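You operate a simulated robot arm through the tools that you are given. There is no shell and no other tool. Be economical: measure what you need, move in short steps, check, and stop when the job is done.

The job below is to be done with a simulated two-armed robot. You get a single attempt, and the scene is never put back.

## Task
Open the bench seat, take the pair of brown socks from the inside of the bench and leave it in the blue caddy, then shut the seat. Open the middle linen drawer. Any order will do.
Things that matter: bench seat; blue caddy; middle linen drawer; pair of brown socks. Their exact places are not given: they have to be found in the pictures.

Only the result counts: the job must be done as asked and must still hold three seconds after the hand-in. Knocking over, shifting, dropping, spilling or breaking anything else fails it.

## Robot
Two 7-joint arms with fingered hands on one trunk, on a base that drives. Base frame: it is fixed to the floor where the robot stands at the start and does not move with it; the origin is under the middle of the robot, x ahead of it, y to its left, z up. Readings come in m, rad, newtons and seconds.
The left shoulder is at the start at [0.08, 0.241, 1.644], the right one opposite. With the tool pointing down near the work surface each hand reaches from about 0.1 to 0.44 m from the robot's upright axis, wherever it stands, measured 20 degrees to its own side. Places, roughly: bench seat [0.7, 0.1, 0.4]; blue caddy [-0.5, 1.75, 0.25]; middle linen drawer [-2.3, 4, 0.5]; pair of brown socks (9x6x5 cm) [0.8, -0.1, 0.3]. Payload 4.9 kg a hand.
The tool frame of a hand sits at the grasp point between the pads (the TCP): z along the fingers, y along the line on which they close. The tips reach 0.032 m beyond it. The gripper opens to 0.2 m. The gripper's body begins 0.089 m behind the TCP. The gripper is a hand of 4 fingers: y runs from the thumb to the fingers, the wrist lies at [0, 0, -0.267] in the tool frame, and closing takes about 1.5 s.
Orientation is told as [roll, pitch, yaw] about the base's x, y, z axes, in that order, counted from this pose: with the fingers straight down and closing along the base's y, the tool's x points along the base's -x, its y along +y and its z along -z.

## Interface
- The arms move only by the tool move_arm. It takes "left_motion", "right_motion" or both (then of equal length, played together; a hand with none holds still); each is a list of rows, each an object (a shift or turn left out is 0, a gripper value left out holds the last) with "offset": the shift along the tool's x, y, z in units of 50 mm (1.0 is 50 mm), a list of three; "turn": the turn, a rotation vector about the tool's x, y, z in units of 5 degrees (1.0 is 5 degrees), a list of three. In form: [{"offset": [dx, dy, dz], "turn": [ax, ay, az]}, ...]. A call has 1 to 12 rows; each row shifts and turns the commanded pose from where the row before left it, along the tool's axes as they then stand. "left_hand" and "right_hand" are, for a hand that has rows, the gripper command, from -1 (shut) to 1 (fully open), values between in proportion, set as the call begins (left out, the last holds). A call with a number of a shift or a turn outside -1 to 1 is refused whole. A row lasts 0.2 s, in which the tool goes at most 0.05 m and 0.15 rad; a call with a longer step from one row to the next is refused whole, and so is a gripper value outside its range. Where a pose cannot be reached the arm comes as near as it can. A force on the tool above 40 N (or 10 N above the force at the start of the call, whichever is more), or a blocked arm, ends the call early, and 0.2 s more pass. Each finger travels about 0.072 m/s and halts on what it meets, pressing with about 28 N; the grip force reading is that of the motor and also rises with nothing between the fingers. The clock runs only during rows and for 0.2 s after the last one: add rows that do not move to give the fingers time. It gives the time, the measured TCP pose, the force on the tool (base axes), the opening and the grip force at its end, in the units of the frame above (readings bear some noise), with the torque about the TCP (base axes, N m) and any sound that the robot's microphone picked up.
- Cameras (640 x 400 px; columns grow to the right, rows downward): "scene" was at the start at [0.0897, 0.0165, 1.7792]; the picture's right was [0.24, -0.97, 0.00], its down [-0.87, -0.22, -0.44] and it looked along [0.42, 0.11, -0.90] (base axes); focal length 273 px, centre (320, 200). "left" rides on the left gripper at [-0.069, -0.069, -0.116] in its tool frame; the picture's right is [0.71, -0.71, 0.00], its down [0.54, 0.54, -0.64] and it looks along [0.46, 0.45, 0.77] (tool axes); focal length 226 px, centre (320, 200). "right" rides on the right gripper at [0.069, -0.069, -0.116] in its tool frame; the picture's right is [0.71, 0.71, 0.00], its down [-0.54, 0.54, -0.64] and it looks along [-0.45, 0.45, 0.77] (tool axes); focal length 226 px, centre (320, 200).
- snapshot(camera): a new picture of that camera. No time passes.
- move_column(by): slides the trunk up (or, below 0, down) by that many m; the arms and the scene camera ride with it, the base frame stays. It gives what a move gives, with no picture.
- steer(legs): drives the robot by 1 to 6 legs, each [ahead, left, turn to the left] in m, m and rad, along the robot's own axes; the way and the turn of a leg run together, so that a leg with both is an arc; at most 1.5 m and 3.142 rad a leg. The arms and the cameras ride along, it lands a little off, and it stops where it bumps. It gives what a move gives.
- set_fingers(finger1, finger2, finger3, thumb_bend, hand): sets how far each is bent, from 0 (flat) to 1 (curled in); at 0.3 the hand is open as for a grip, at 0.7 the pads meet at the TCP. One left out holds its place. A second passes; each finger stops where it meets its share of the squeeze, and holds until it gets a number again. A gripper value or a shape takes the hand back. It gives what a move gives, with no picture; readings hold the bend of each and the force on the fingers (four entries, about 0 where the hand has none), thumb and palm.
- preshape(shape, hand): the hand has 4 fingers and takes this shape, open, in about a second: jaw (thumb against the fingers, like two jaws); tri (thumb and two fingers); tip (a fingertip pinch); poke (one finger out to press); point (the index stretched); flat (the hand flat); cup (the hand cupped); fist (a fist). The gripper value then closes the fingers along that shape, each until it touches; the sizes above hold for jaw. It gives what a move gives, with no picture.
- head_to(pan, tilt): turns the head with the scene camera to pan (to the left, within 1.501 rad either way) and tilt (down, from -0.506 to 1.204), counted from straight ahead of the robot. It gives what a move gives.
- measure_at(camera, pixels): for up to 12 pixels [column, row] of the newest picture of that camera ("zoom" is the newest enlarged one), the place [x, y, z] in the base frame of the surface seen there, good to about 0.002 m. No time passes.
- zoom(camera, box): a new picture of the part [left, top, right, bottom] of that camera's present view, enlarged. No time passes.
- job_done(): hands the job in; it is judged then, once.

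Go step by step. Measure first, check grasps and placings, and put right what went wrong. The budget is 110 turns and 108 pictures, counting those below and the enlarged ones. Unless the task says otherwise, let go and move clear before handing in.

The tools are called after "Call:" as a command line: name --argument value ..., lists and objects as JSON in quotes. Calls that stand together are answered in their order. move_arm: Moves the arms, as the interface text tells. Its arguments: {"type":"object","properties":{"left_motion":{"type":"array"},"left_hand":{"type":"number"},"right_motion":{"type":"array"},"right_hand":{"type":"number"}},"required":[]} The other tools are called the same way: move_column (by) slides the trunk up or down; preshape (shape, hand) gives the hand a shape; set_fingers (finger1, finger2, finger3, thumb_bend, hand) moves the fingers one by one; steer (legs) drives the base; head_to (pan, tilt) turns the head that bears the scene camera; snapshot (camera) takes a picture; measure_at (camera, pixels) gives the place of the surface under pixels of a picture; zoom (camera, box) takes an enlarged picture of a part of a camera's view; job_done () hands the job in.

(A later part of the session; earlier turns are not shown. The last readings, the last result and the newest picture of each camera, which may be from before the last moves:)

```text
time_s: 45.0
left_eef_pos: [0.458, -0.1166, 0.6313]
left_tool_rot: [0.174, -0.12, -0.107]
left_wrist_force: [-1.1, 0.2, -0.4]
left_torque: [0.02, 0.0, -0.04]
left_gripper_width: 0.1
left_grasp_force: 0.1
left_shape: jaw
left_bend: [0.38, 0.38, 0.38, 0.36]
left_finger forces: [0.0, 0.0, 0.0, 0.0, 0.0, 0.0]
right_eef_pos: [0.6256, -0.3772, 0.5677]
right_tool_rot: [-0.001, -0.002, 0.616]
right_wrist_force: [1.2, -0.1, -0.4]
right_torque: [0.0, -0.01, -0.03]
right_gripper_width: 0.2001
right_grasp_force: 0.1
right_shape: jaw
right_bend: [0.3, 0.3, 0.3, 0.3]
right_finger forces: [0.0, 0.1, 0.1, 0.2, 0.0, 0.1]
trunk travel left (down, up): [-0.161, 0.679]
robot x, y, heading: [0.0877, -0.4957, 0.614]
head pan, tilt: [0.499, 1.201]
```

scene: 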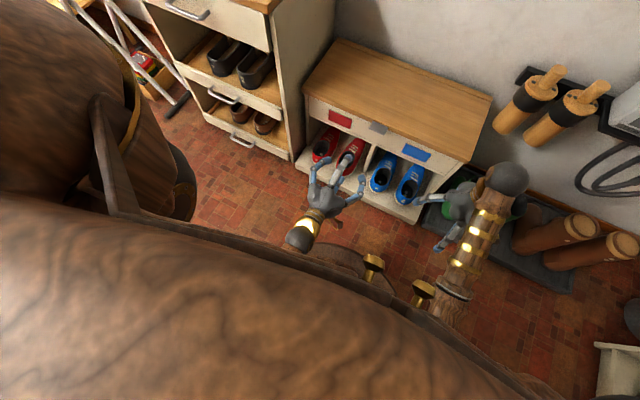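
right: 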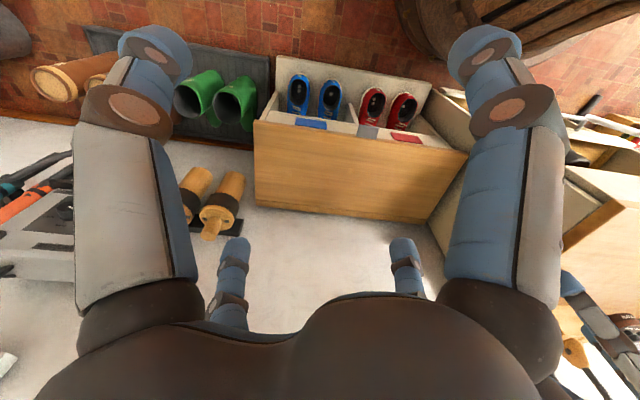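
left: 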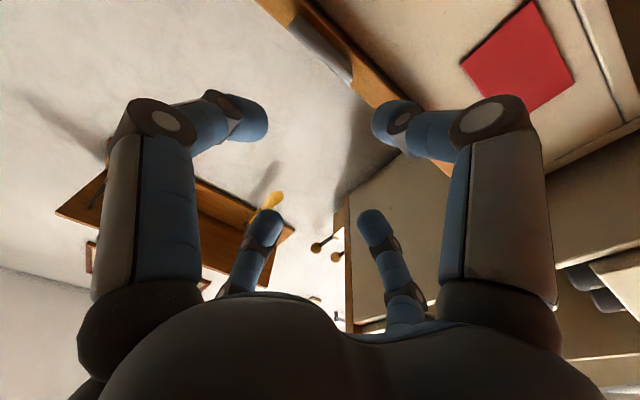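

Elbow-fold limits explain the reach trouble. I'll finish the yaw back to the robot heading and drop the hand a little.

Call:
move_arm --left_motion '[{"offset": [0, 0, 0.2], "turn": [0, 0, -1]}, {"offset": [0, 0, 0.2], "turn": [0, 0, -1]}, {"offset": [0, 0, 0.2], "turn": [0, 0, -1]}, {"offset": [0, 0, 0.2], "turn": [0, 0, -1]}, {"turn": [0, 0, -1]}, {"turn": [0, 0, -1]}, {"turn": [0, 0, -1]}, {"turn": [0, 0, -1]}, {"turn": [0.3, 0.8, -0.3]}, {"turn": [0.3, 0.8, 0]}, {"turn": [0, 0.7, 0]}, {}]'

Call:
preshape --shape "tip" --hand "left"

Call:
head_to --pan 0.0 --tilt 1.0

Call:
snapshot --camera "scene"

Call:
snapshot --camera "left"

```text
time_s: 47.6
left_eef_pos: [0.4612, -0.1101, 0.5927]
left_tool_rot: [0.0, -0.063, 0.626]
left_wrist_force: [0.6, -0.4, -0.9]
left_torque: [-0.02, -0.02, 0.01]
left_gripper_width: 0.0999
left_grasp_force: 0.1
left_shape: jaw
left_bend: [0.38, 0.38, 0.38, 0.36]
left_finger forces: [0.0, 0.1, 0.0, 0.1, 0.0, 0.0]
left hand out of reach, approached as far as the arm can: row 11
right_eef_pos: [0.6247, -0.376, 0.5694]
right_tool_rot: [0.0, -0.003, 0.616]
right_wrist_force: [0.8, -0.8, 0.3]
right_torque: [0.03, 0.01, -0.05]
right_gripper_width: 0.1999
right_grasp_force: 0.0
right_shape: jaw
right_bend: [0.3, 0.3, 0.3, 0.3]
right_finger forces: [0.1, 0.0, 0.0, 0.0, 0.1, 0.0]
trunk travel left (down, up): [-0.161, 0.679]
robot x, y, heading: [0.0927, -0.5023, 0.614]
head pan, tilt: [0.499, 1.201]
```

```text
time_s: 48.5
left_eef_pos: [0.4624, -0.1106, 0.5914]
left_tool_rot: [-0.001, -0.064, 0.626]
left_wrist_force: [0.3, 0.5, 0.1]
left_torque: [0.0, 0.01, 0.02]
left_gripper_width: 0.2003
left_grasp_force: 0.1
left_shape: tip
left_bend: [0.16, 0.3, 0.16, 0.3]
left_finger forces: [0.0, 0.0, 0.0, 0.0, 0.0, 0.0]
right_eef_pos: [0.6256, -0.3769, 0.5684]
right_tool_rot: [0.0, -0.005, 0.617]
right_wrist_force: [0.0, -0.4, -0.3]
right_torque: [0.0, 0.01, -0.04]
right_gripper_width: 0.1996
right_grasp_force: 0.0
right_shape: jaw
right_bend: [0.3, 0.3, 0.3, 0.3]
right_finger forces: [0.1, 0.0, 0.1, 0.1, 0.0, 0.0]
trunk travel left (down, up): [-0.161, 0.679]
robot x, y, heading: [0.0911, -0.4981, 0.617]
head pan, tilt: [0.499, 1.201]
```

```text
time_s: 49.4
left_eef_pos: [0.4628, -0.1085, 0.5929]
left_tool_rot: [-0.001, -0.064, 0.624]
left_wrist_force: [-0.3, 1.0, 0.5]
left_torque: [-0.01, 0.02, -0.03]
left_gripper_width: 0.2
left_grasp_force: 0.1
left_shape: tip
left_bend: [0.16, 0.3, 0.16, 0.3]
left_finger forces: [0.0, 0.0, 0.0, 0.1, 0.0, 0.0]
right_eef_pos: [0.6254, -0.3761, 0.5685]
right_tool_rot: [-0.001, -0.004, 0.616]
right_wrist_force: [0.5, -0.9, 0.2]
right_torque: [0.01, -0.02, 0.0]
right_gripper_width: 0.2001
right_grasp_force: 0.1
right_shape: jaw
right_bend: [0.3, 0.3, 0.3, 0.3]
right_finger forces: [0.0, 0.0, 0.0, 0.0, 0.1, 0.0]
trunk travel left (down, up): [-0.161, 0.679]
robot x, y, heading: [0.088, -0.4985, 0.619]
head pan, tilt: [0.0, 1.0]
```

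```text
87 pictures are left
```

scene: 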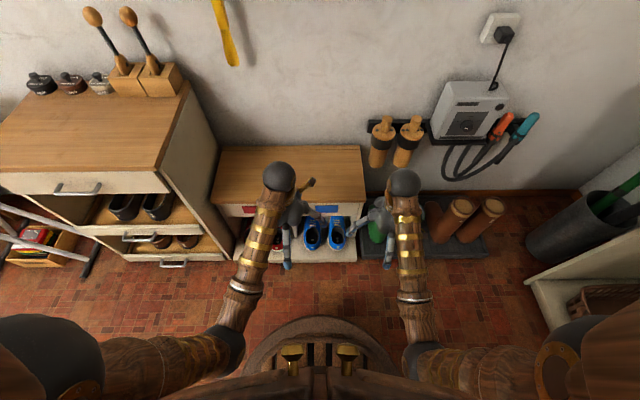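

```text
86 pictures are left
```

left: 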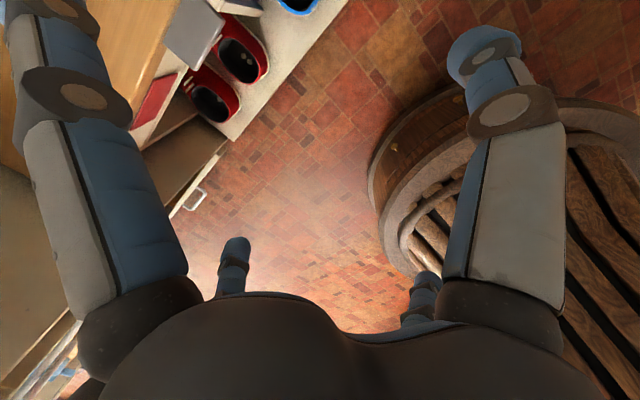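

Left hand is back in its good tool-down posture. I'll curl fingers 1 and 3 so only finger 2 and the thumb pinch, tilt the hand forward about 35°, and go in front of the tab.

Call:
set_fingers --hand "left" --finger1 1.0 --finger3 1.0 --finger2 0.35 --thumb_bend 0.35

Call:
move_arm --left_motion '[{"turn": [0, -1, 0]}, {"turn": [0, -1, 0]}, {"turn": [0, -1, 0]}, {"turn": [0, -1, 0]}, {"turn": [0, -1, 0]}, {"turn": [0, -1, 0]}, {"offset": [0, -0.15, 0.7]}, {"offset": [0, -0.15, 0.8]}, {"offset": [0.1, -0.15, 0.8]}, {"offset": [0.15, -0.15, 0.85]}, {}]'

Call:
zoom --camera "scene" --box '[220, 140, 380, 280]'

Call:
snapshot --camera "left"

```text
time_s: 50.4
left_eef_pos: [0.4619, -0.1101, 0.5914]
left_tool_rot: [-0.002, -0.064, 0.625]
left_wrist_force: [-0.4, -0.3, 0.1]
left_torque: [0.0, -0.02, -0.01]
left_gripper_width: 0.0834
left_grasp_force: 0.0
left_shape: fingers
left_bend: [0.73, 0.35, 0.73, 0.35]
left_finger forces: [0.0, 0.0, 0.0, 0.1, 0.0, 0.0]
right_eef_pos: [0.6264, -0.3765, 0.569]
right_tool_rot: [0.001, -0.003, 0.615]
right_wrist_force: [0.5, 0.9, -0.9]
right_torque: [0.03, 0.0, 0.01]
right_gripper_width: 0.1998
right_grasp_force: 0.0
right_shape: jaw
right_bend: [0.3, 0.3, 0.3, 0.3]
right_finger forces: [0.0, 0.0, 0.0, 0.0, 0.1, 0.0]
trunk travel left (down, up): [-0.161, 0.679]
robot x, y, heading: [0.0911, -0.5005, 0.618]
head pan, tilt: [0.0, 1.0]
```

```text
time_s: 52.8
left_eef_pos: [0.5409, -0.088, 0.4542]
left_tool_rot: [-0.001, -0.592, 0.626]
left_wrist_force: [1.1, 0.7, 1.1]
left_torque: [0.03, 0.01, 0.0]
left_gripper_width: 0.0834
left_grasp_force: 0.1
left_shape: fingers
left_bend: [0.73, 0.35, 0.73, 0.35]
left_finger forces: [0.0, 0.1, 0.0, 0.0, 0.1, 0.0]
right_eef_pos: [0.6251, -0.3765, 0.5689]
right_tool_rot: [0.001, -0.006, 0.616]
right_wrist_force: [0.3, 0.3, 0.2]
right_torque: [0.01, -0.01, 0.01]
right_gripper_width: 0.2002
right_grasp_force: 0.0
right_shape: jaw
right_bend: [0.3, 0.3, 0.3, 0.3]
right_finger forces: [0.0, 0.1, 0.0, 0.0, 0.1, 0.0]
trunk travel left (down, up): [-0.161, 0.679]
robot x, y, heading: [0.0902, -0.4948, 0.621]
head pan, tilt: [0.0, 1.0]
```

```text
2.86 times, centred on (300, 210) of scene
```

zoom: 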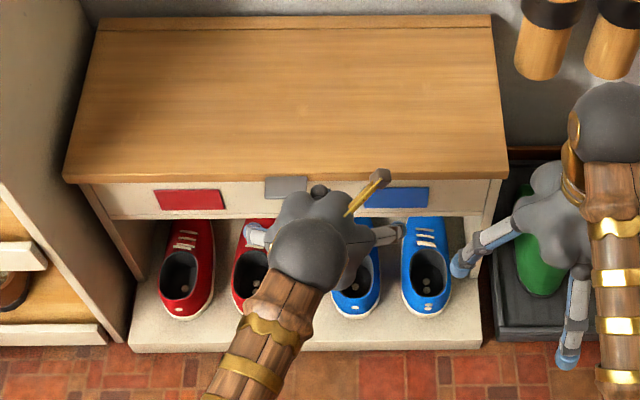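

```text
84 pictures are left
```

left: 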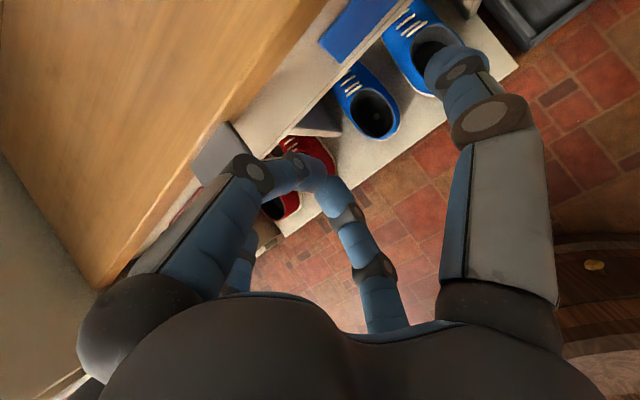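

Correction: I need about 6 cm left, not right. In the left view the digits sit in a cross, and fingers 1 and 3 blocked each other at 0.73. I'll straighten finger 3 and curl finger 1 fully, to see which is the forward one.

Call:
set_fingers --hand "left" --finger1 1.0 --finger3 0.3

Call:
move_arm --left_motion '[{"offset": [0, 0.4, 0]}, {"offset": [0, 0.4, 0]}, {"offset": [0, 0.36, 0]}, {}, {}]'

Call:
snapshot --camera "left"

```text
time_s: 53.8
left_eef_pos: [0.5428, -0.0884, 0.4546]
left_tool_rot: [-0.001, -0.588, 0.627]
left_wrist_force: [0.1, 0.4, -0.3]
left_torque: [-0.03, -0.01, 0.01]
left_gripper_width: 0.1078
left_grasp_force: 0.1
left_shape: fingers
left_bend: [1.0, 0.35, 0.3, 0.35]
left_finger forces: [0.0, 0.0, 0.0, 0.0, 0.0, 0.1]
right_eef_pos: [0.626, -0.3766, 0.5675]
right_tool_rot: [0.001, -0.004, 0.615]
right_wrist_force: [-0.7, -0.3, 0.2]
right_torque: [-0.01, 0.0, 0.01]
right_gripper_width: 0.1999
right_grasp_force: 0.0
right_shape: jaw
right_bend: [0.3, 0.3, 0.3, 0.3]
right_finger forces: [0.0, 0.0, 0.1, 0.1, 0.0, 0.0]
trunk travel left (down, up): [-0.161, 0.679]
robot x, y, heading: [0.089, -0.4957, 0.614]
head pan, tilt: [0.0, 1.0]
```

```text
time_s: 55.0
left_eef_pos: [0.5093, -0.0426, 0.4538]
left_tool_rot: [-0.003, -0.589, 0.625]
left_wrist_force: [1.2, 0.0, -0.8]
left_torque: [0.01, -0.02, -0.01]
left_gripper_width: 0.1079
left_grasp_force: 0.2
left_shape: fingers
left_bend: [1.0, 0.35, 0.3, 0.35]
left_finger forces: [0.1, 0.0, 0.0, 0.0, 0.0, 0.0]
right_eef_pos: [0.6258, -0.3763, 0.5681]
right_tool_rot: [0.0, -0.006, 0.615]
right_wrist_force: [0.2, -0.2, -0.2]
right_torque: [0.0, 0.02, 0.04]
right_gripper_width: 0.2
right_grasp_force: 0.0
right_shape: jaw
right_bend: [0.3, 0.3, 0.3, 0.3]
right_finger forces: [0.0, 0.0, 0.0, 0.0, 0.0, 0.0]
trunk travel left (down, up): [-0.161, 0.679]
robot x, y, heading: [0.0918, -0.4968, 0.613]
head pan, tilt: [0.0, 1.0]
```

```text
83 pictures are left
```

left: 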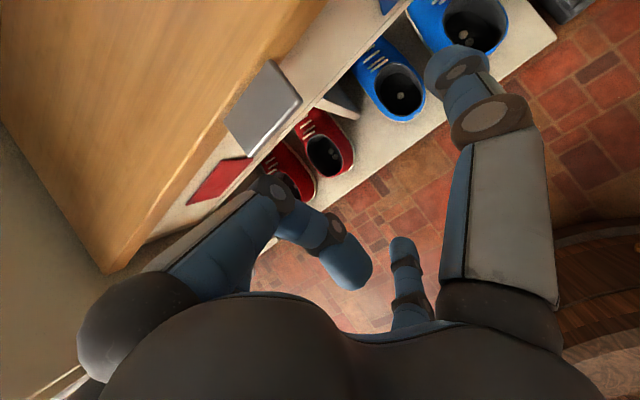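

Finger 1 is the forward digit and is fully curled now. The hand is centred on the tab (v 0.331), so I'll advance 6 cm.

Call:
move_arm --left_motion '[{"offset": [-0.33, 0, 0.25]}, {"offset": [-0.33, 0, 0.25]}, {"offset": [-0.33, 0, 0.25]}, {}, {}]'

Call:
snapshot --camera "left"

Call:
zoom --camera "scene" --box '[240, 160, 340, 260]'

Call:
snapshot --camera "right"

```text
time_s: 56.2
left_eef_pos: [0.5584, -0.0046, 0.4504]
left_tool_rot: [-0.003, -0.588, 0.625]
left_wrist_force: [-0.1, 0.2, -0.7]
left_torque: [-0.01, -0.02, 0.01]
left_gripper_width: 0.1081
left_grasp_force: 0.0
left_shape: fingers
left_bend: [1.0, 0.35, 0.3, 0.35]
left_finger forces: [0.1, 0.0, 0.0, 0.0, 0.0, 0.0]
right_eef_pos: [0.6263, -0.3762, 0.5677]
right_tool_rot: [0.0, -0.004, 0.615]
right_wrist_force: [0.7, 0.5, 0.6]
right_torque: [0.02, -0.02, -0.01]
right_gripper_width: 0.1999
right_grasp_force: 0.1
right_shape: jaw
right_bend: [0.3, 0.3, 0.3, 0.3]
right_finger forces: [0.0, 0.0, 0.0, 0.0, 0.0, 0.1]
trunk travel left (down, up): [-0.161, 0.679]
robot x, y, heading: [0.09, -0.4934, 0.614]
head pan, tilt: [0.0, 1.0]
```

```text
82 pictures are left
```

left: 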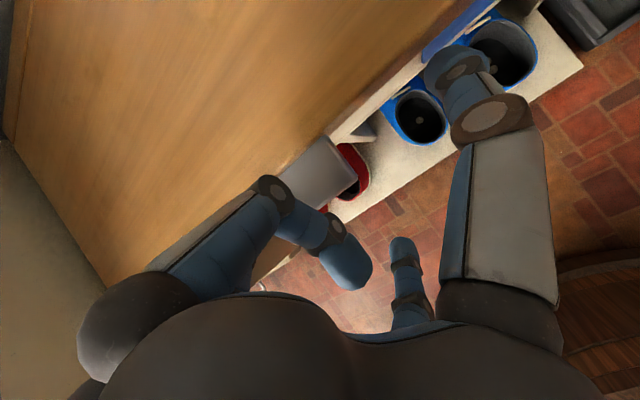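

```text
4.00 times, centred on (290, 210) of scene
```

zoom: 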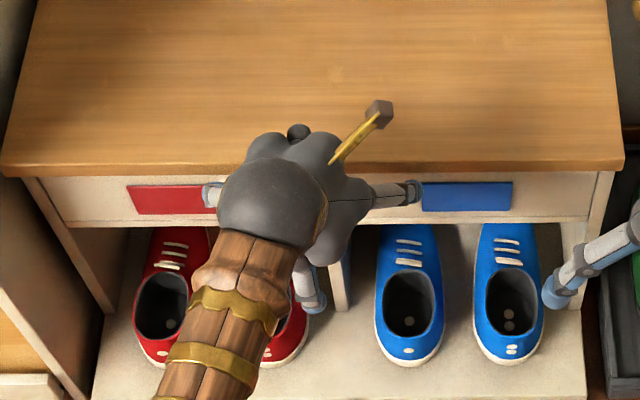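

```text
80 pictures are left
```

right: 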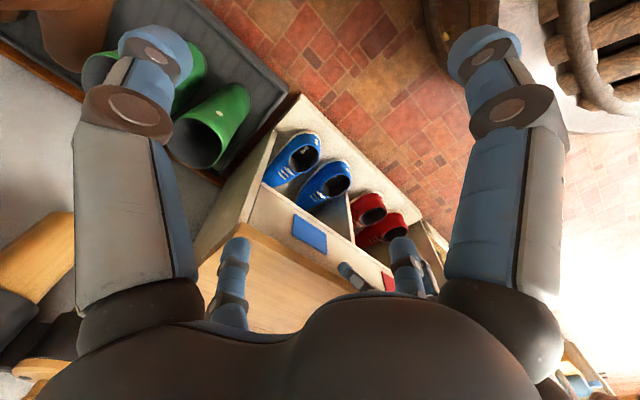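

TCP is at the tab (u 0.451, v 0.329, z 0.450). Closing thumb and finger 2 on its sides.

Call:
set_fingers --hand "left" --finger2 0.8 --thumb_bend 0.8

Call:
snapshot --camera "left"

```text
time_s: 57.2
left_eef_pos: [0.5622, -0.0068, 0.4501]
left_tool_rot: [-0.004, -0.589, 0.624]
left_wrist_force: [22.7, -13.8, -7.6]
left_torque: [-0.22, -0.16, -0.11]
left_gripper_width: 0.0593
left_grasp_force: 20.2
left_shape: fingers
left_bend: [1.0, 0.77, 0.3, 0.64]
left_finger forces: [0.0, 12.3, 0.0, 0.0, 29.0, 0.0]
right_eef_pos: [0.6268, -0.3765, 0.5683]
right_tool_rot: [0.002, -0.005, 0.615]
right_wrist_force: [0.5, 0.1, -0.4]
right_torque: [-0.04, -0.01, 0.0]
right_gripper_width: 0.1999
right_grasp_force: 0.0
right_shape: jaw
right_bend: [0.3, 0.3, 0.3, 0.3]
right_finger forces: [0.0, 0.0, 0.0, 0.0, 0.0, 0.0]
trunk travel left (down, up): [-0.161, 0.679]
robot x, y, heading: [0.0904, -0.4969, 0.616]
head pan, tilt: [0.0, 1.0]
```

```text
79 pictures are left
```

left: 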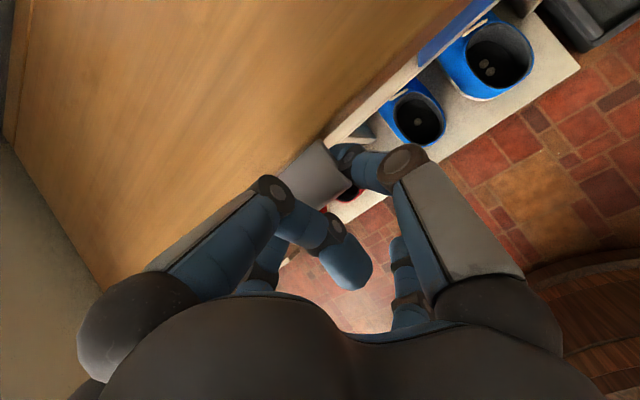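

Both digits touch the tab (thumb harder, so the tab is off toward the thumb). I'll ease the hand right 8 mm to balance, then lift a little.

Call:
move_arm --left_motion '[{"offset": [0, -0.08, 0]}, {"offset": [0, -0.08, 0]}, {}]'

Call:
set_fingers --hand "left" --finger2 1.0 --thumb_bend 1.0

```text
time_s: 58.0
left_eef_pos: [0.5631, -0.0096, 0.4495]
left_tool_rot: [0.0, -0.589, 0.629]
left_wrist_force: [14.7, 0.1, -7.8]
left_torque: [0.0, 0.05, 0.11]
left_gripper_width: 0.0571
left_grasp_force: 16.7
left_shape: fingers
left_bend: [1.0, 0.59, 0.3, 0.65]
left_finger forces: [0.0, 13.0, 0.1, 0.1, 20.3, 0.1]
right_eef_pos: [0.6259, -0.3748, 0.5671]
right_tool_rot: [-0.001, -0.004, 0.616]
right_wrist_force: [0.4, -0.5, 0.2]
right_torque: [0.04, -0.01, -0.01]
right_gripper_width: 0.2002
right_grasp_force: 0.0
right_shape: jaw
right_bend: [0.3, 0.3, 0.3, 0.3]
right_finger forces: [0.0, 0.1, 0.1, 0.1, 0.0, 0.0]
trunk travel left (down, up): [-0.161, 0.679]
robot x, y, heading: [0.0887, -0.4941, 0.615]
head pan, tilt: [0.0, 1.0]
```

```text
time_s: 59.0
left_eef_pos: [0.561, -0.0117, 0.4484]
left_tool_rot: [0.0, -0.584, 0.627]
left_wrist_force: [-12.8, -10.0, -8.0]
left_torque: [0.16, -0.22, -0.04]
left_gripper_width: 0.0332
left_grasp_force: 13.9
left_shape: fingers
left_bend: [1.0, 0.93, 0.3, 0.95]
left_finger forces: [0.0, 0.1, 0.1, 0.1, 27.5, 0.0]
right_eef_pos: [0.6248, -0.3756, 0.5688]
right_tool_rot: [0.0, -0.004, 0.615]
right_wrist_force: [0.2, 0.2, 0.0]
right_torque: [-0.01, 0.0, 0.0]
right_gripper_width: 0.1999
right_grasp_force: 0.1
right_shape: jaw
right_bend: [0.3, 0.3, 0.3, 0.3]
right_finger forces: [0.0, 0.1, 0.0, 0.0, 0.1, 0.0]
trunk travel left (down, up): [-0.161, 0.679]
robot x, y, heading: [0.0836, -0.4965, 0.617]
head pan, tilt: [0.0, 1.0]
```

The bends jumped to 0.93 and 0.95, so the tips slipped off the sides — possibly curling under the tab, which would make a hook. Checking.

Call:
snapshot --camera "left"

Call:
zoom --camera "right" --box '[230, 200, 480, 320]'

```text
78 pictures are left
```

left: 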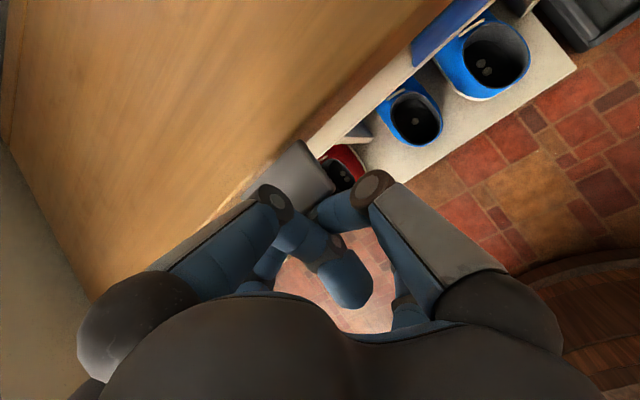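

```text
2.56 times, centred on (355, 260) of right
```

zoom: 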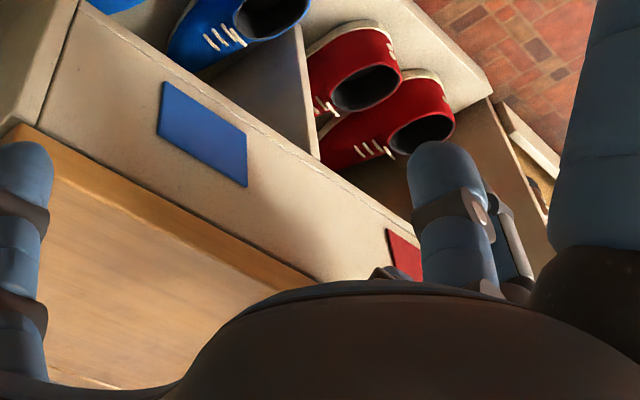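

The thumb slid off in front of the tab. A better option: digits 1 (top) and 3 (bottom) can pinch the tab vertically with the hand tilted about 60° forward. I'll open up, back out and re-tilt.

Call:
set_fingers --hand "left" --finger2 0.2 --thumb_bend 0.2

Call:
move_arm --left_motion '[{"offset": [0.5, 0, -0.33]}, {"offset": [0.5, 0, -0.33]}, {"offset": [0.5, 0, -0.33], "turn": [0, -1, 0]}, {"turn": [0, -1, 0]}, {"turn": [0, -1, 0]}, {"turn": [0, -1, 0]}, {"turn": [0, -1, 0]}, {"turn": [0, -1, 0]}, {}]'

Call:
set_fingers --hand "left" --finger1 0.4 --finger3 0.4

Call:
snapshot --camera "left"

```text
time_s: 59.4
left_eef_pos: [0.5587, -0.01, 0.4476]
left_tool_rot: [0.004, -0.582, 0.628]
left_wrist_force: [1.0, -0.1, 0.1]
left_torque: [-0.04, 0.01, -0.01]
left_gripper_width: 0.0878
left_grasp_force: 0.0
left_shape: fingers
left_bend: [1.0, 0.47, 0.3, 0.48]
left_finger forces: [0.0, 0.0, 0.0, 0.1, 0.0, 0.0]
right_eef_pos: [0.6244, -0.3747, 0.5682]
right_tool_rot: [0.0, -0.004, 0.616]
right_wrist_force: [-0.7, 0.6, -0.3]
right_torque: [-0.02, -0.01, 0.01]
right_gripper_width: 0.2001
right_grasp_force: 0.1
right_shape: jaw
right_bend: [0.3, 0.3, 0.3, 0.3]
right_finger forces: [0.0, 0.1, 0.0, 0.0, 0.0, 0.0]
trunk travel left (down, up): [-0.161, 0.679]
robot x, y, heading: [0.0883, -0.4998, 0.618]
head pan, tilt: [0.0, 1.0]
stopped (left hand): the force on the tool passed its limit at 47 N (the readings are from after the stop); the commanded pose is now the measured one
```

```text
time_s: 61.4
left_eef_pos: [0.4864, -0.0428, 0.4556]
left_tool_rot: [-0.063, -1.129, 0.679]
left_wrist_force: [0.2, -0.1, -0.5]
left_torque: [0.02, 0.03, 0.01]
left_gripper_width: 0.125
left_grasp_force: 0.0
left_shape: fingers
left_bend: [1.0, 0.2, 0.3, 0.2]
left_finger forces: [0.0, 0.0, 0.1, 0.0, 0.1, 0.0]
right_eef_pos: [0.6121, -0.361, 0.5803]
right_tool_rot: [-0.041, -0.007, 0.618]
right_wrist_force: [0.4, -0.2, 0.6]
right_torque: [0.03, -0.02, 0.01]
right_gripper_width: 0.2002
right_grasp_force: 0.1
right_shape: jaw
right_bend: [0.3, 0.3, 0.3, 0.3]
right_finger forces: [0.1, 0.0, 0.0, 0.0, 0.0, 0.0]
trunk travel left (down, up): [-0.161, 0.679]
robot x, y, heading: [0.0897, -0.4955, 0.613]
head pan, tilt: [0.0, 1.0]
```

```text
time_s: 62.6
left_eef_pos: [0.5127, 0.0014, 0.4718]
left_tool_rot: [0.106, -1.157, 0.563]
left_wrist_force: [-0.2, -0.9, 1.3]
left_torque: [-0.07, 0.08, 0.0]
left_gripper_width: 0.1366
left_grasp_force: 0.0
left_shape: fingers
left_bend: [0.4, 0.2, 0.4, 0.2]
left_finger forces: [0.1, 0.1, 0.0, 0.0, 0.0, 0.1]
right_eef_pos: [0.6328, -0.3729, 0.5587]
right_tool_rot: [0.006, 0.015, 0.619]
right_wrist_force: [-0.2, 0.7, 0.3]
right_torque: [0.08, -0.05, 0.0]
right_gripper_width: 0.2
right_grasp_force: 0.0
right_shape: jaw
right_bend: [0.3, 0.3, 0.3, 0.3]
right_finger forces: [0.0, 0.0, 0.0, 0.0, 0.0, 0.0]
trunk travel left (down, up): [-0.161, 0.679]
robot x, y, heading: [0.0864, -0.4967, 0.619]
head pan, tilt: [0.0, 1.0]
stopped (left hand): the arm was blocked; the commanded pose is now the measured one
```

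```text
76 pictures are left
```

left: 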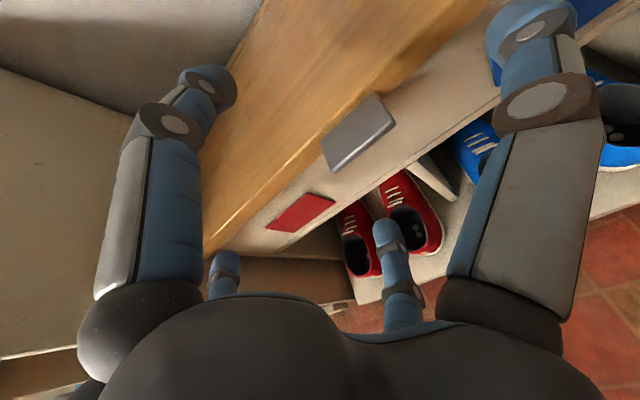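

The arm sprang ~4 cm left as the command reset. The tab at (360,130) is in view ahead. I'll re-centre to the right and down.

Call:
move_arm --left_motion '[{"offset": [0.2, -0.3, 0.1]}, {"offset": [0.2, -0.3, 0.1]}, {}, {}]'

Call:
snapshot --camera "left"

```text
time_s: 63.6
left_eef_pos: [0.526, -0.0333, 0.4475]
left_tool_rot: [0.078, -1.157, 0.579]
left_wrist_force: [0.8, -0.1, 0.1]
left_torque: [0.01, -0.01, 0.0]
left_gripper_width: 0.1369
left_grasp_force: 0.0
left_shape: fingers
left_bend: [0.4, 0.2, 0.4, 0.2]
left_finger forces: [0.0, 0.0, 0.2, 0.1, 0.0, 0.0]
right_eef_pos: [0.6268, -0.3713, 0.5623]
right_tool_rot: [-0.001, 0.006, 0.619]
right_wrist_force: [-0.1, 0.0, 0.1]
right_torque: [0.04, 0.02, 0.02]
right_gripper_width: 0.2
right_grasp_force: 0.1
right_shape: jaw
right_bend: [0.3, 0.3, 0.3, 0.3]
right_finger forces: [0.1, 0.0, 0.0, 0.1, 0.0, 0.0]
trunk travel left (down, up): [-0.161, 0.679]
robot x, y, heading: [0.0891, -0.4965, 0.622]
head pan, tilt: [0.0, 1.0]
```

```text
75 pictures are left
```

left: 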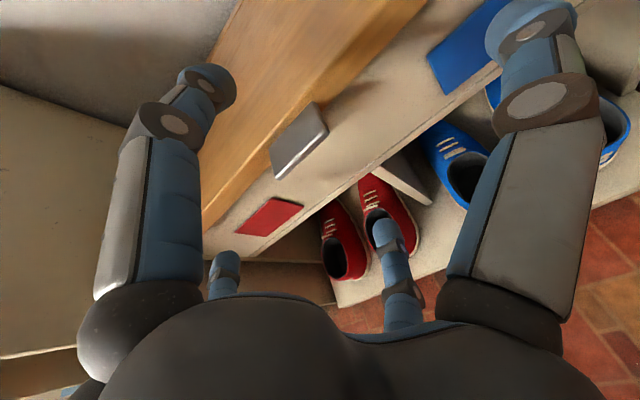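

Well placed now: u 0.408, v 0.333, z 0.4475. Going forward 4.5 cm and then closing digits 1 and 3 on the tab's top and bottom.

Call:
move_arm --left_motion '[{"offset": [-0.12, 0, 0.27]}, {"offset": [-0.12, 0, 0.27]}, {"offset": [-0.12, 0, 0.28]}, {}]'

Call:
set_fingers --hand "left" --finger1 0.8 --finger3 0.8

Call:
snapshot --camera "left"

```text
time_s: 64.6
left_eef_pos: [0.5569, -0.0169, 0.4475]
left_tool_rot: [0.063, -1.156, 0.588]
left_wrist_force: [-0.3, -0.5, 0.4]
left_torque: [0.03, 0.02, 0.0]
left_gripper_width: 0.137
left_grasp_force: 0.1
left_shape: fingers
left_bend: [0.4, 0.2, 0.4, 0.2]
left_finger forces: [0.1, 0.0, 0.0, 0.0, 0.0, 0.0]
right_eef_pos: [0.6245, -0.3759, 0.5677]
right_tool_rot: [-0.002, -0.003, 0.617]
right_wrist_force: [1.2, 0.3, -0.4]
right_torque: [-0.01, 0.02, 0.01]
right_gripper_width: 0.1999
right_grasp_force: 0.2
right_shape: jaw
right_bend: [0.3, 0.3, 0.3, 0.3]
right_finger forces: [0.0, 0.0, 0.0, 0.0, 0.0, 0.0]
trunk travel left (down, up): [-0.161, 0.679]
robot x, y, heading: [0.0895, -0.4967, 0.615]
head pan, tilt: [0.0, 1.0]
```

```text
time_s: 65.6
left_eef_pos: [0.5556, -0.0165, 0.4502]
left_tool_rot: [0.068, -1.16, 0.588]
left_wrist_force: [4.9, 3.1, 5.4]
left_torque: [0.21, -0.3, -0.04]
left_gripper_width: 0.1145
left_grasp_force: 8.1
left_shape: fingers
left_bend: [0.62, 0.2, 0.72, 0.2]
left_finger forces: [11.0, 0.0, 5.5, 0.0, 0.0, 0.0]
right_eef_pos: [0.6249, -0.3752, 0.5678]
right_tool_rot: [0.002, -0.006, 0.618]
right_wrist_force: [1.5, -0.1, 0.0]
right_torque: [0.0, 0.02, 0.02]
right_gripper_width: 0.1998
right_grasp_force: 0.2
right_shape: jaw
right_bend: [0.3, 0.3, 0.3, 0.3]
right_finger forces: [0.1, 0.0, 0.1, 0.0, 0.0, 0.0]
trunk travel left (down, up): [-0.161, 0.679]
robot x, y, heading: [0.0905, -0.498, 0.617]
head pan, tilt: [0.0, 1.0]
```

```text
74 pictures are left
```

left: 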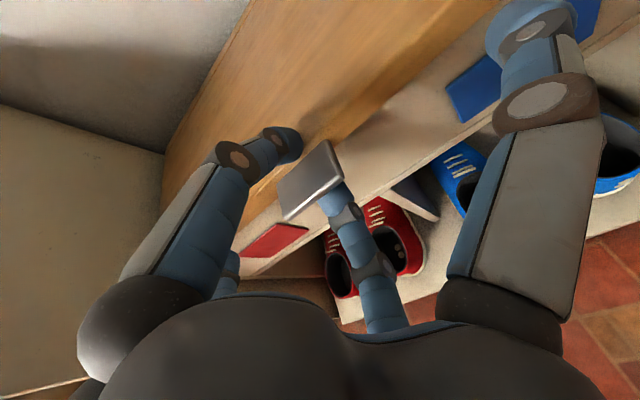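

Finger 1 is on top at (280,140) and finger 3 hooks under the tab at (330,200). I'll lift along the hinge arc (radius 0.30) for the first 15°.

Call:
move_arm --left_motion '[{"offset": [-0.488, 0, -0.191], "turn": [0, 1, 0]}, {"offset": [-0.488, 0, -0.191], "turn": [0, 1, 0]}, {"offset": [-0.488, 0, -0.191], "turn": [0, 1, 0]}, {}]'

Call:
snapshot --camera "left"

Call:
snapshot --camera "scene"

```text
time_s: 66.6
left_eef_pos: [0.5659, -0.013, 0.5285]
left_tool_rot: [0.044, -0.898, 0.615]
left_wrist_force: [-12.1, -7.1, 4.3]
left_torque: [0.09, -0.22, 0.03]
left_gripper_width: 0.1123
left_grasp_force: 13.2
left_shape: fingers
left_bend: [0.66, 0.2, 0.66, 0.2]
left_finger forces: [15.3, 0.1, 11.4, 0.0, 0.0, 0.0]
right_eef_pos: [0.6242, -0.3758, 0.5687]
right_tool_rot: [-0.001, -0.005, 0.618]
right_wrist_force: [0.1, -1.6, -1.1]
right_torque: [0.0, -0.02, 0.02]
right_gripper_width: 0.2001
right_grasp_force: 0.1
right_shape: jaw
right_bend: [0.3, 0.3, 0.3, 0.3]
right_finger forces: [0.0, 0.1, 0.0, 0.0, 0.0, 0.0]
trunk travel left (down, up): [-0.161, 0.679]
robot x, y, heading: [0.0872, -0.4968, 0.621]
head pan, tilt: [0.0, 1.0]
```

```text
73 pictures are left
```

left: 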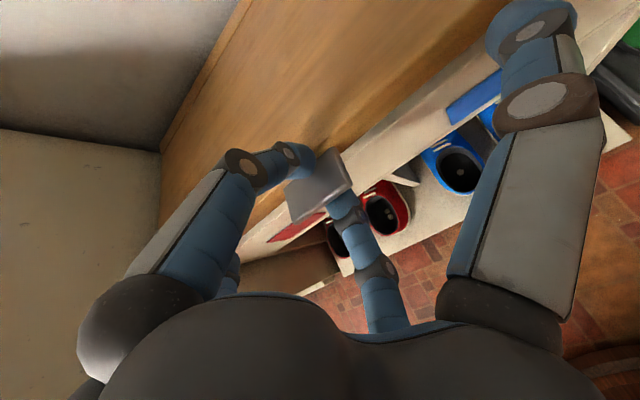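

```text
72 pictures are left
```

scene: 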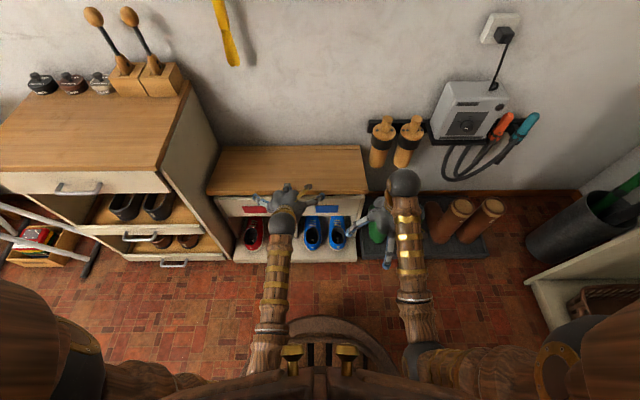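

The lid is rising with the grip held. Continuing 30° more along the arc.

Call:
move_arm --left_motion '[{"offset": [-0.488, 0, -0.2], "turn": [0, 1, 0]}, {"offset": [-0.488, 0, -0.2], "turn": [0, 1, 0]}, {"offset": [-0.488, 0, -0.2], "turn": [0, 1, 0]}, {"offset": [-0.488, 0, -0.2], "turn": [0, 1, 0]}, {"offset": [-0.488, 0, -0.2], "turn": [0, 1, 0]}, {"offset": [-0.488, 0, -0.2], "turn": [0, 1, 0]}, {}]'

Call:
snapshot --camera "left"

Call:
snapshot --camera "scene"

```text
time_s: 68.2
left_eef_pos: [0.6267, 0.0299, 0.6669]
left_tool_rot: [0.028, -0.372, 0.638]
left_wrist_force: [-9.8, -6.5, 13.4]
left_torque: [0.13, -0.17, 0.0]
left_gripper_width: 0.1111
left_grasp_force: 16.9
left_shape: fingers
left_bend: [0.66, 0.2, 0.66, 0.2]
left_finger forces: [20.1, 0.0, 13.1, 0.0, 0.0, 0.0]
right_eef_pos: [0.6236, -0.3768, 0.5688]
right_tool_rot: [0.002, -0.005, 0.618]
right_wrist_force: [0.1, 0.4, 0.8]
right_torque: [-0.01, -0.02, -0.03]
right_gripper_width: 0.2001
right_grasp_force: 0.0
right_shape: jaw
right_bend: [0.3, 0.3, 0.3, 0.3]
right_finger forces: [0.0, 0.0, 0.0, 0.1, 0.0, 0.0]
trunk travel left (down, up): [-0.161, 0.679]
robot x, y, heading: [0.0868, -0.4987, 0.615]
head pan, tilt: [0.0, 1.0]
```

```text
71 pictures are left
```

left: 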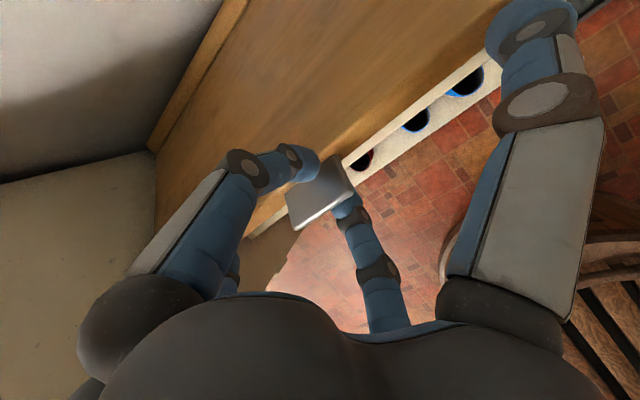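

```text
70 pictures are left
```

scene: 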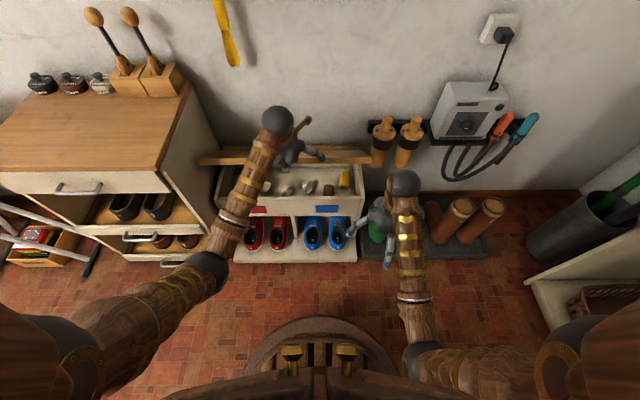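

Lid is at about 45° and the contents show at (320,190). Opening 20° more and zooming on the inside.

Call:
move_arm --left_motion '[{"offset": [-0.488, 0, -0.2], "turn": [0, 1, 0]}, {"offset": [-0.488, 0, -0.2], "turn": [0, 1, 0]}, {"offset": [-0.488, 0, -0.2], "turn": [0, 1, 0]}, {"offset": [-0.488, 0, -0.2], "turn": [0, 1, 0]}, {}]'

Call:
zoom --camera "scene" --box '[190, 100, 390, 270]'

```text
time_s: 69.4
left_eef_pos: [0.6953, 0.079, 0.7298]
left_tool_rot: [0.026, -0.026, 0.645]
left_wrist_force: [-8.6, -7.0, 22.8]
left_torque: [0.02, -0.05, -0.04]
left_gripper_width: 0.1108
left_grasp_force: 18.6
left_shape: fingers
left_bend: [0.73, 0.2, 0.65, 0.2]
left_finger forces: [22.8, 0.0, 15.1, 0.0, 0.0, 0.0]
right_eef_pos: [0.623, -0.3767, 0.5708]
right_tool_rot: [0.0, -0.007, 0.619]
right_wrist_force: [0.3, 0.6, -0.6]
right_torque: [0.01, 0.02, -0.03]
right_gripper_width: 0.1997
right_grasp_force: 0.1
right_shape: jaw
right_bend: [0.3, 0.3, 0.3, 0.3]
right_finger forces: [0.0, 0.0, 0.0, 0.0, 0.0, 0.1]
trunk travel left (down, up): [-0.161, 0.679]
robot x, y, heading: [0.0878, -0.4974, 0.622]
head pan, tilt: [0.0, 1.0]
```

```text
2.35 times, centred on (290, 185) of scene
```

zoom: 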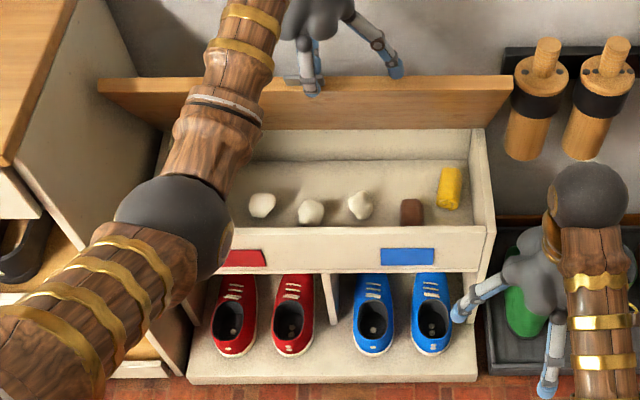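

Contents are visible: white bits, a yellow roll, and a brown bundle at (411,212), presumably the socks. Measuring, and opening the lid about 15° more.

Call:
measure_at --camera "zoom" --pixels '[[411, 205], [402, 218], [421, 218], [411, 222], [447, 185], [358, 205], [340, 180], [410, 175], [320, 225], [360, 228], [480, 200], [300, 100]]'

Call:
move_arm --left_motion '[{"offset": [-0.484, 0, -0.22]}, {"offset": [-0.5, 0, -0.17]}, {"offset": [-0.511, 0, -0.12]}, {}]'

Call:
zoom --camera "scene" --box '[270, 130, 390, 230]'

```text
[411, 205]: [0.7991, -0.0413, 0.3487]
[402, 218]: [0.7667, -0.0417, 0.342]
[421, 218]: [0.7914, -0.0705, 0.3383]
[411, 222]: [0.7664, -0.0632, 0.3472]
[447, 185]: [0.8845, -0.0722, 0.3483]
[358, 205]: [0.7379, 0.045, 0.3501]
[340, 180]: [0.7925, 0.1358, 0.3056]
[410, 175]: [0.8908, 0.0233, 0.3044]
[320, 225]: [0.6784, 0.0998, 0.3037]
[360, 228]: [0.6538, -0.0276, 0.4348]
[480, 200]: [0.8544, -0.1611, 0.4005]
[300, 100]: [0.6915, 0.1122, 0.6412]
```

```text
time_s: 70.4
left_eef_pos: [0.7547, 0.124, 0.7589]
left_tool_rot: [0.025, -0.03, 0.647]
left_wrist_force: [-3.3, -4.0, 30.4]
left_torque: [0.01, -0.05, -0.06]
left_gripper_width: 0.1106
left_grasp_force: 21.4
left_shape: fingers
left_bend: [0.73, 0.2, 0.66, 0.2]
left_finger forces: [28.0, 0.0, 14.4, 0.0, 0.0, 0.0]
right_eef_pos: [0.6231, -0.3768, 0.5707]
right_tool_rot: [0.0, -0.006, 0.617]
right_wrist_force: [-0.3, -0.9, 0.6]
right_torque: [-0.01, -0.03, -0.01]
right_gripper_width: 0.2
right_grasp_force: 0.1
right_shape: jaw
right_bend: [0.3, 0.3, 0.3, 0.3]
right_finger forces: [0.0, 0.0, 0.0, 0.0, 0.0, 0.0]
trunk travel left (down, up): [-0.161, 0.679]
robot x, y, heading: [0.0915, -0.4951, 0.617]
head pan, tilt: [0.0, 1.0]
```

```text
4.00 times, centred on (330, 180) of scene
```

zoom: 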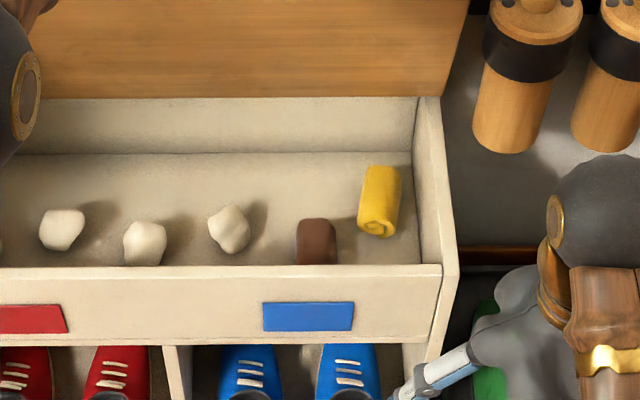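

The socks are at about u 0.59, v 0.50, z 0.30–0.35, with the lid at ~79°. I'll relieve the 30 N radial load by raising the hand 1 cm and see what force holds the lid.

Call:
move_arm --left_motion '[{"offset": [0, 0, -0.1]}, {"offset": [0, 0, -0.1]}, {"offset": [-0.4, 0, -0.05]}, {}]'

Call:
snapshot --camera "left"

```text
time_s: 71.4
left_eef_pos: [0.773, 0.137, 0.766]
left_tool_rot: [0.027, -0.025, 0.647]
left_wrist_force: [0.4, -0.8, 7.9]
left_torque: [0.13, -0.24, -0.02]
left_gripper_width: 0.1104
left_grasp_force: 10.3
left_shape: fingers
left_bend: [0.66, 0.2, 0.72, 0.2]
left_finger forces: [13.8, 0.1, 7.0, 0.0, 0.0, 0.0]
right_eef_pos: [0.6241, -0.3756, 0.5678]
right_tool_rot: [0.002, -0.004, 0.617]
right_wrist_force: [0.5, 0.0, 0.4]
right_torque: [-0.03, 0.03, 0.03]
right_gripper_width: 0.1998
right_grasp_force: 0.0
right_shape: jaw
right_bend: [0.3, 0.3, 0.3, 0.3]
right_finger forces: [0.0, 0.0, 0.0, 0.1, 0.1, 0.0]
trunk travel left (down, up): [-0.161, 0.679]
robot x, y, heading: [0.0864, -0.4981, 0.618]
head pan, tilt: [0.0, 1.0]
```

```text
67 pictures are left
```

left: 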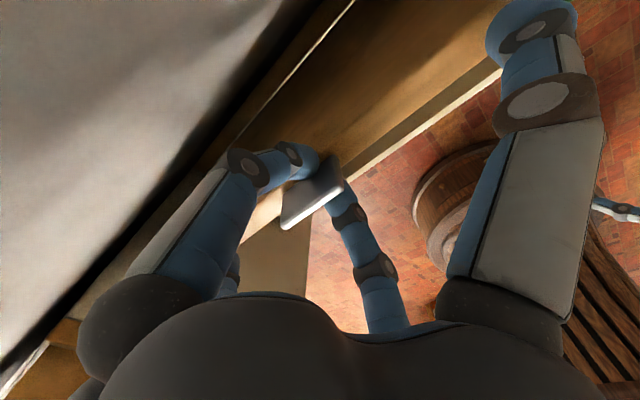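

Forces are small and the lid is at ~84°. I'll push a little further to find a stop, then loosen the top finger while finger 3 guards the front.

Call:
move_arm --left_motion '[{"offset": [-0.3, 0, 0]}, {"offset": [-0.3, 0, 0]}, {}, {}]'

Call:
set_fingers --hand "left" --finger1 0.5

Call:
snapshot --camera "left"

```text
time_s: 72.4
left_eef_pos: [0.7783, 0.1432, 0.7691]
left_tool_rot: [0.026, -0.023, 0.645]
left_wrist_force: [0.5, -5.1, 4.7]
left_torque: [-0.02, -0.16, -0.05]
left_gripper_width: 0.1088
left_grasp_force: 7.5
left_shape: fingers
left_bend: [0.66, 0.2, 0.72, 0.2]
left_finger forces: [9.4, 0.0, 7.4, 0.0, 0.1, 0.1]
left hand out of reach, approached as far as the arm can: row 1, 2
right_eef_pos: [0.6236, -0.3764, 0.5676]
right_tool_rot: [-0.002, -0.006, 0.618]
right_wrist_force: [0.3, 0.4, -0.2]
right_torque: [-0.02, 0.0, -0.01]
right_gripper_width: 0.2
right_grasp_force: 0.1
right_shape: jaw
right_bend: [0.3, 0.3, 0.3, 0.3]
right_finger forces: [0.0, 0.0, 0.0, 0.1, 0.0, 0.0]
trunk travel left (down, up): [-0.161, 0.679]
robot x, y, heading: [0.0886, -0.4974, 0.615]
head pan, tilt: [0.0, 1.0]
```

```text
time_s: 73.4
left_eef_pos: [0.7788, 0.1439, 0.7679]
left_tool_rot: [0.026, -0.023, 0.65]
left_wrist_force: [0.8, 0.1, 0.0]
left_torque: [0.03, 0.02, 0.01]
left_gripper_width: 0.1246
left_grasp_force: 0.0
left_shape: fingers
left_bend: [0.5, 0.2, 0.75, 0.2]
left_finger forces: [0.0, 0.1, 0.0, 0.0, 0.0, 0.1]
right_eef_pos: [0.6245, -0.3755, 0.5679]
right_tool_rot: [0.0, -0.006, 0.618]
right_wrist_force: [0.6, 0.8, -0.1]
right_torque: [-0.03, -0.02, -0.01]
right_gripper_width: 0.2
right_grasp_force: 0.1
right_shape: jaw
right_bend: [0.3, 0.3, 0.3, 0.3]
right_finger forces: [0.0, 0.0, 0.1, 0.0, 0.1, 0.0]
trunk travel left (down, up): [-0.161, 0.679]
robot x, y, heading: [0.0876, -0.4998, 0.621]
head pan, tilt: [0.0, 1.0]
```

```text
66 pictures are left
```

left: 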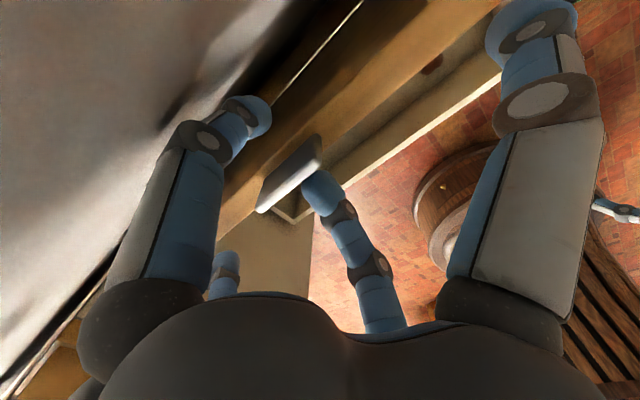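

Forces are zero and the lid stays up by itself. I'll open finger 3, lift the hand just clear, and retreat toward the robot.

Call:
set_fingers --hand "left" --finger3 0.35 --finger1 0.4

Call:
move_arm --left_motion '[{"offset": [0, 0, -0.4]}, {"offset": [0, 0, -0.4]}, {"offset": [0.4, 0, -0.1]}, {"offset": [0.6, 0, 0]}, {"offset": [0.8, 0, 0]}, {"offset": [0.8, 0, 0]}, {}]'

Call:
snapshot --camera "scene"

```text
time_s: 74.4
left_eef_pos: [0.7769, 0.1437, 0.7678]
left_tool_rot: [0.027, -0.023, 0.648]
left_wrist_force: [-12.2, -8.6, -4.5]
left_torque: [0.01, 0.05, -0.02]
left_gripper_width: 0.1303
left_grasp_force: 7.0
left_shape: fingers
left_bend: [0.45, 0.2, 0.35, 0.2]
left_finger forces: [15.0, 0.0, 0.0, 0.0, 0.0, 0.0]
right_eef_pos: [0.6241, -0.3759, 0.5691]
right_tool_rot: [-0.001, -0.005, 0.617]
right_wrist_force: [-0.1, -0.6, 0.5]
right_torque: [0.03, -0.01, 0.05]
right_gripper_width: 0.1996
right_grasp_force: 0.0
right_shape: jaw
right_bend: [0.3, 0.3, 0.3, 0.3]
right_finger forces: [0.0, 0.1, 0.0, 0.0, 0.1, 0.0]
trunk travel left (down, up): [-0.161, 0.679]
robot x, y, heading: [0.0895, -0.499, 0.618]
head pan, tilt: [0.0, 1.0]
```

```text
time_s: 76.0
left_eef_pos: [0.674, 0.0653, 0.8091]
left_tool_rot: [0.026, -0.021, 0.646]
left_wrist_force: [0.2, 0.4, -0.6]
left_torque: [0.0, 0.02, 0.03]
left_gripper_width: 0.1372
left_grasp_force: 0.0
left_shape: fingers
left_bend: [0.4, 0.2, 0.35, 0.2]
left_finger forces: [0.0, 0.1, 0.0, 0.0, 0.0, 0.0]
right_eef_pos: [0.6241, -0.3737, 0.5685]
right_tool_rot: [0.001, -0.003, 0.617]
right_wrist_force: [0.8, 0.4, 0.6]
right_torque: [0.0, -0.02, 0.01]
right_gripper_width: 0.2002
right_grasp_force: 0.1
right_shape: jaw
right_bend: [0.3, 0.3, 0.3, 0.3]
right_finger forces: [0.0, 0.0, 0.0, 0.1, 0.1, 0.0]
trunk travel left (down, up): [-0.161, 0.679]
robot x, y, heading: [0.0885, -0.4992, 0.616]
head pan, tilt: [0.0, 1.0]
```

```text
65 pictures are left
```

scene: 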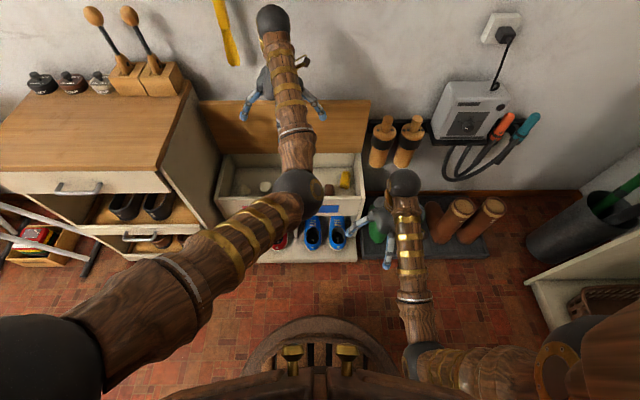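

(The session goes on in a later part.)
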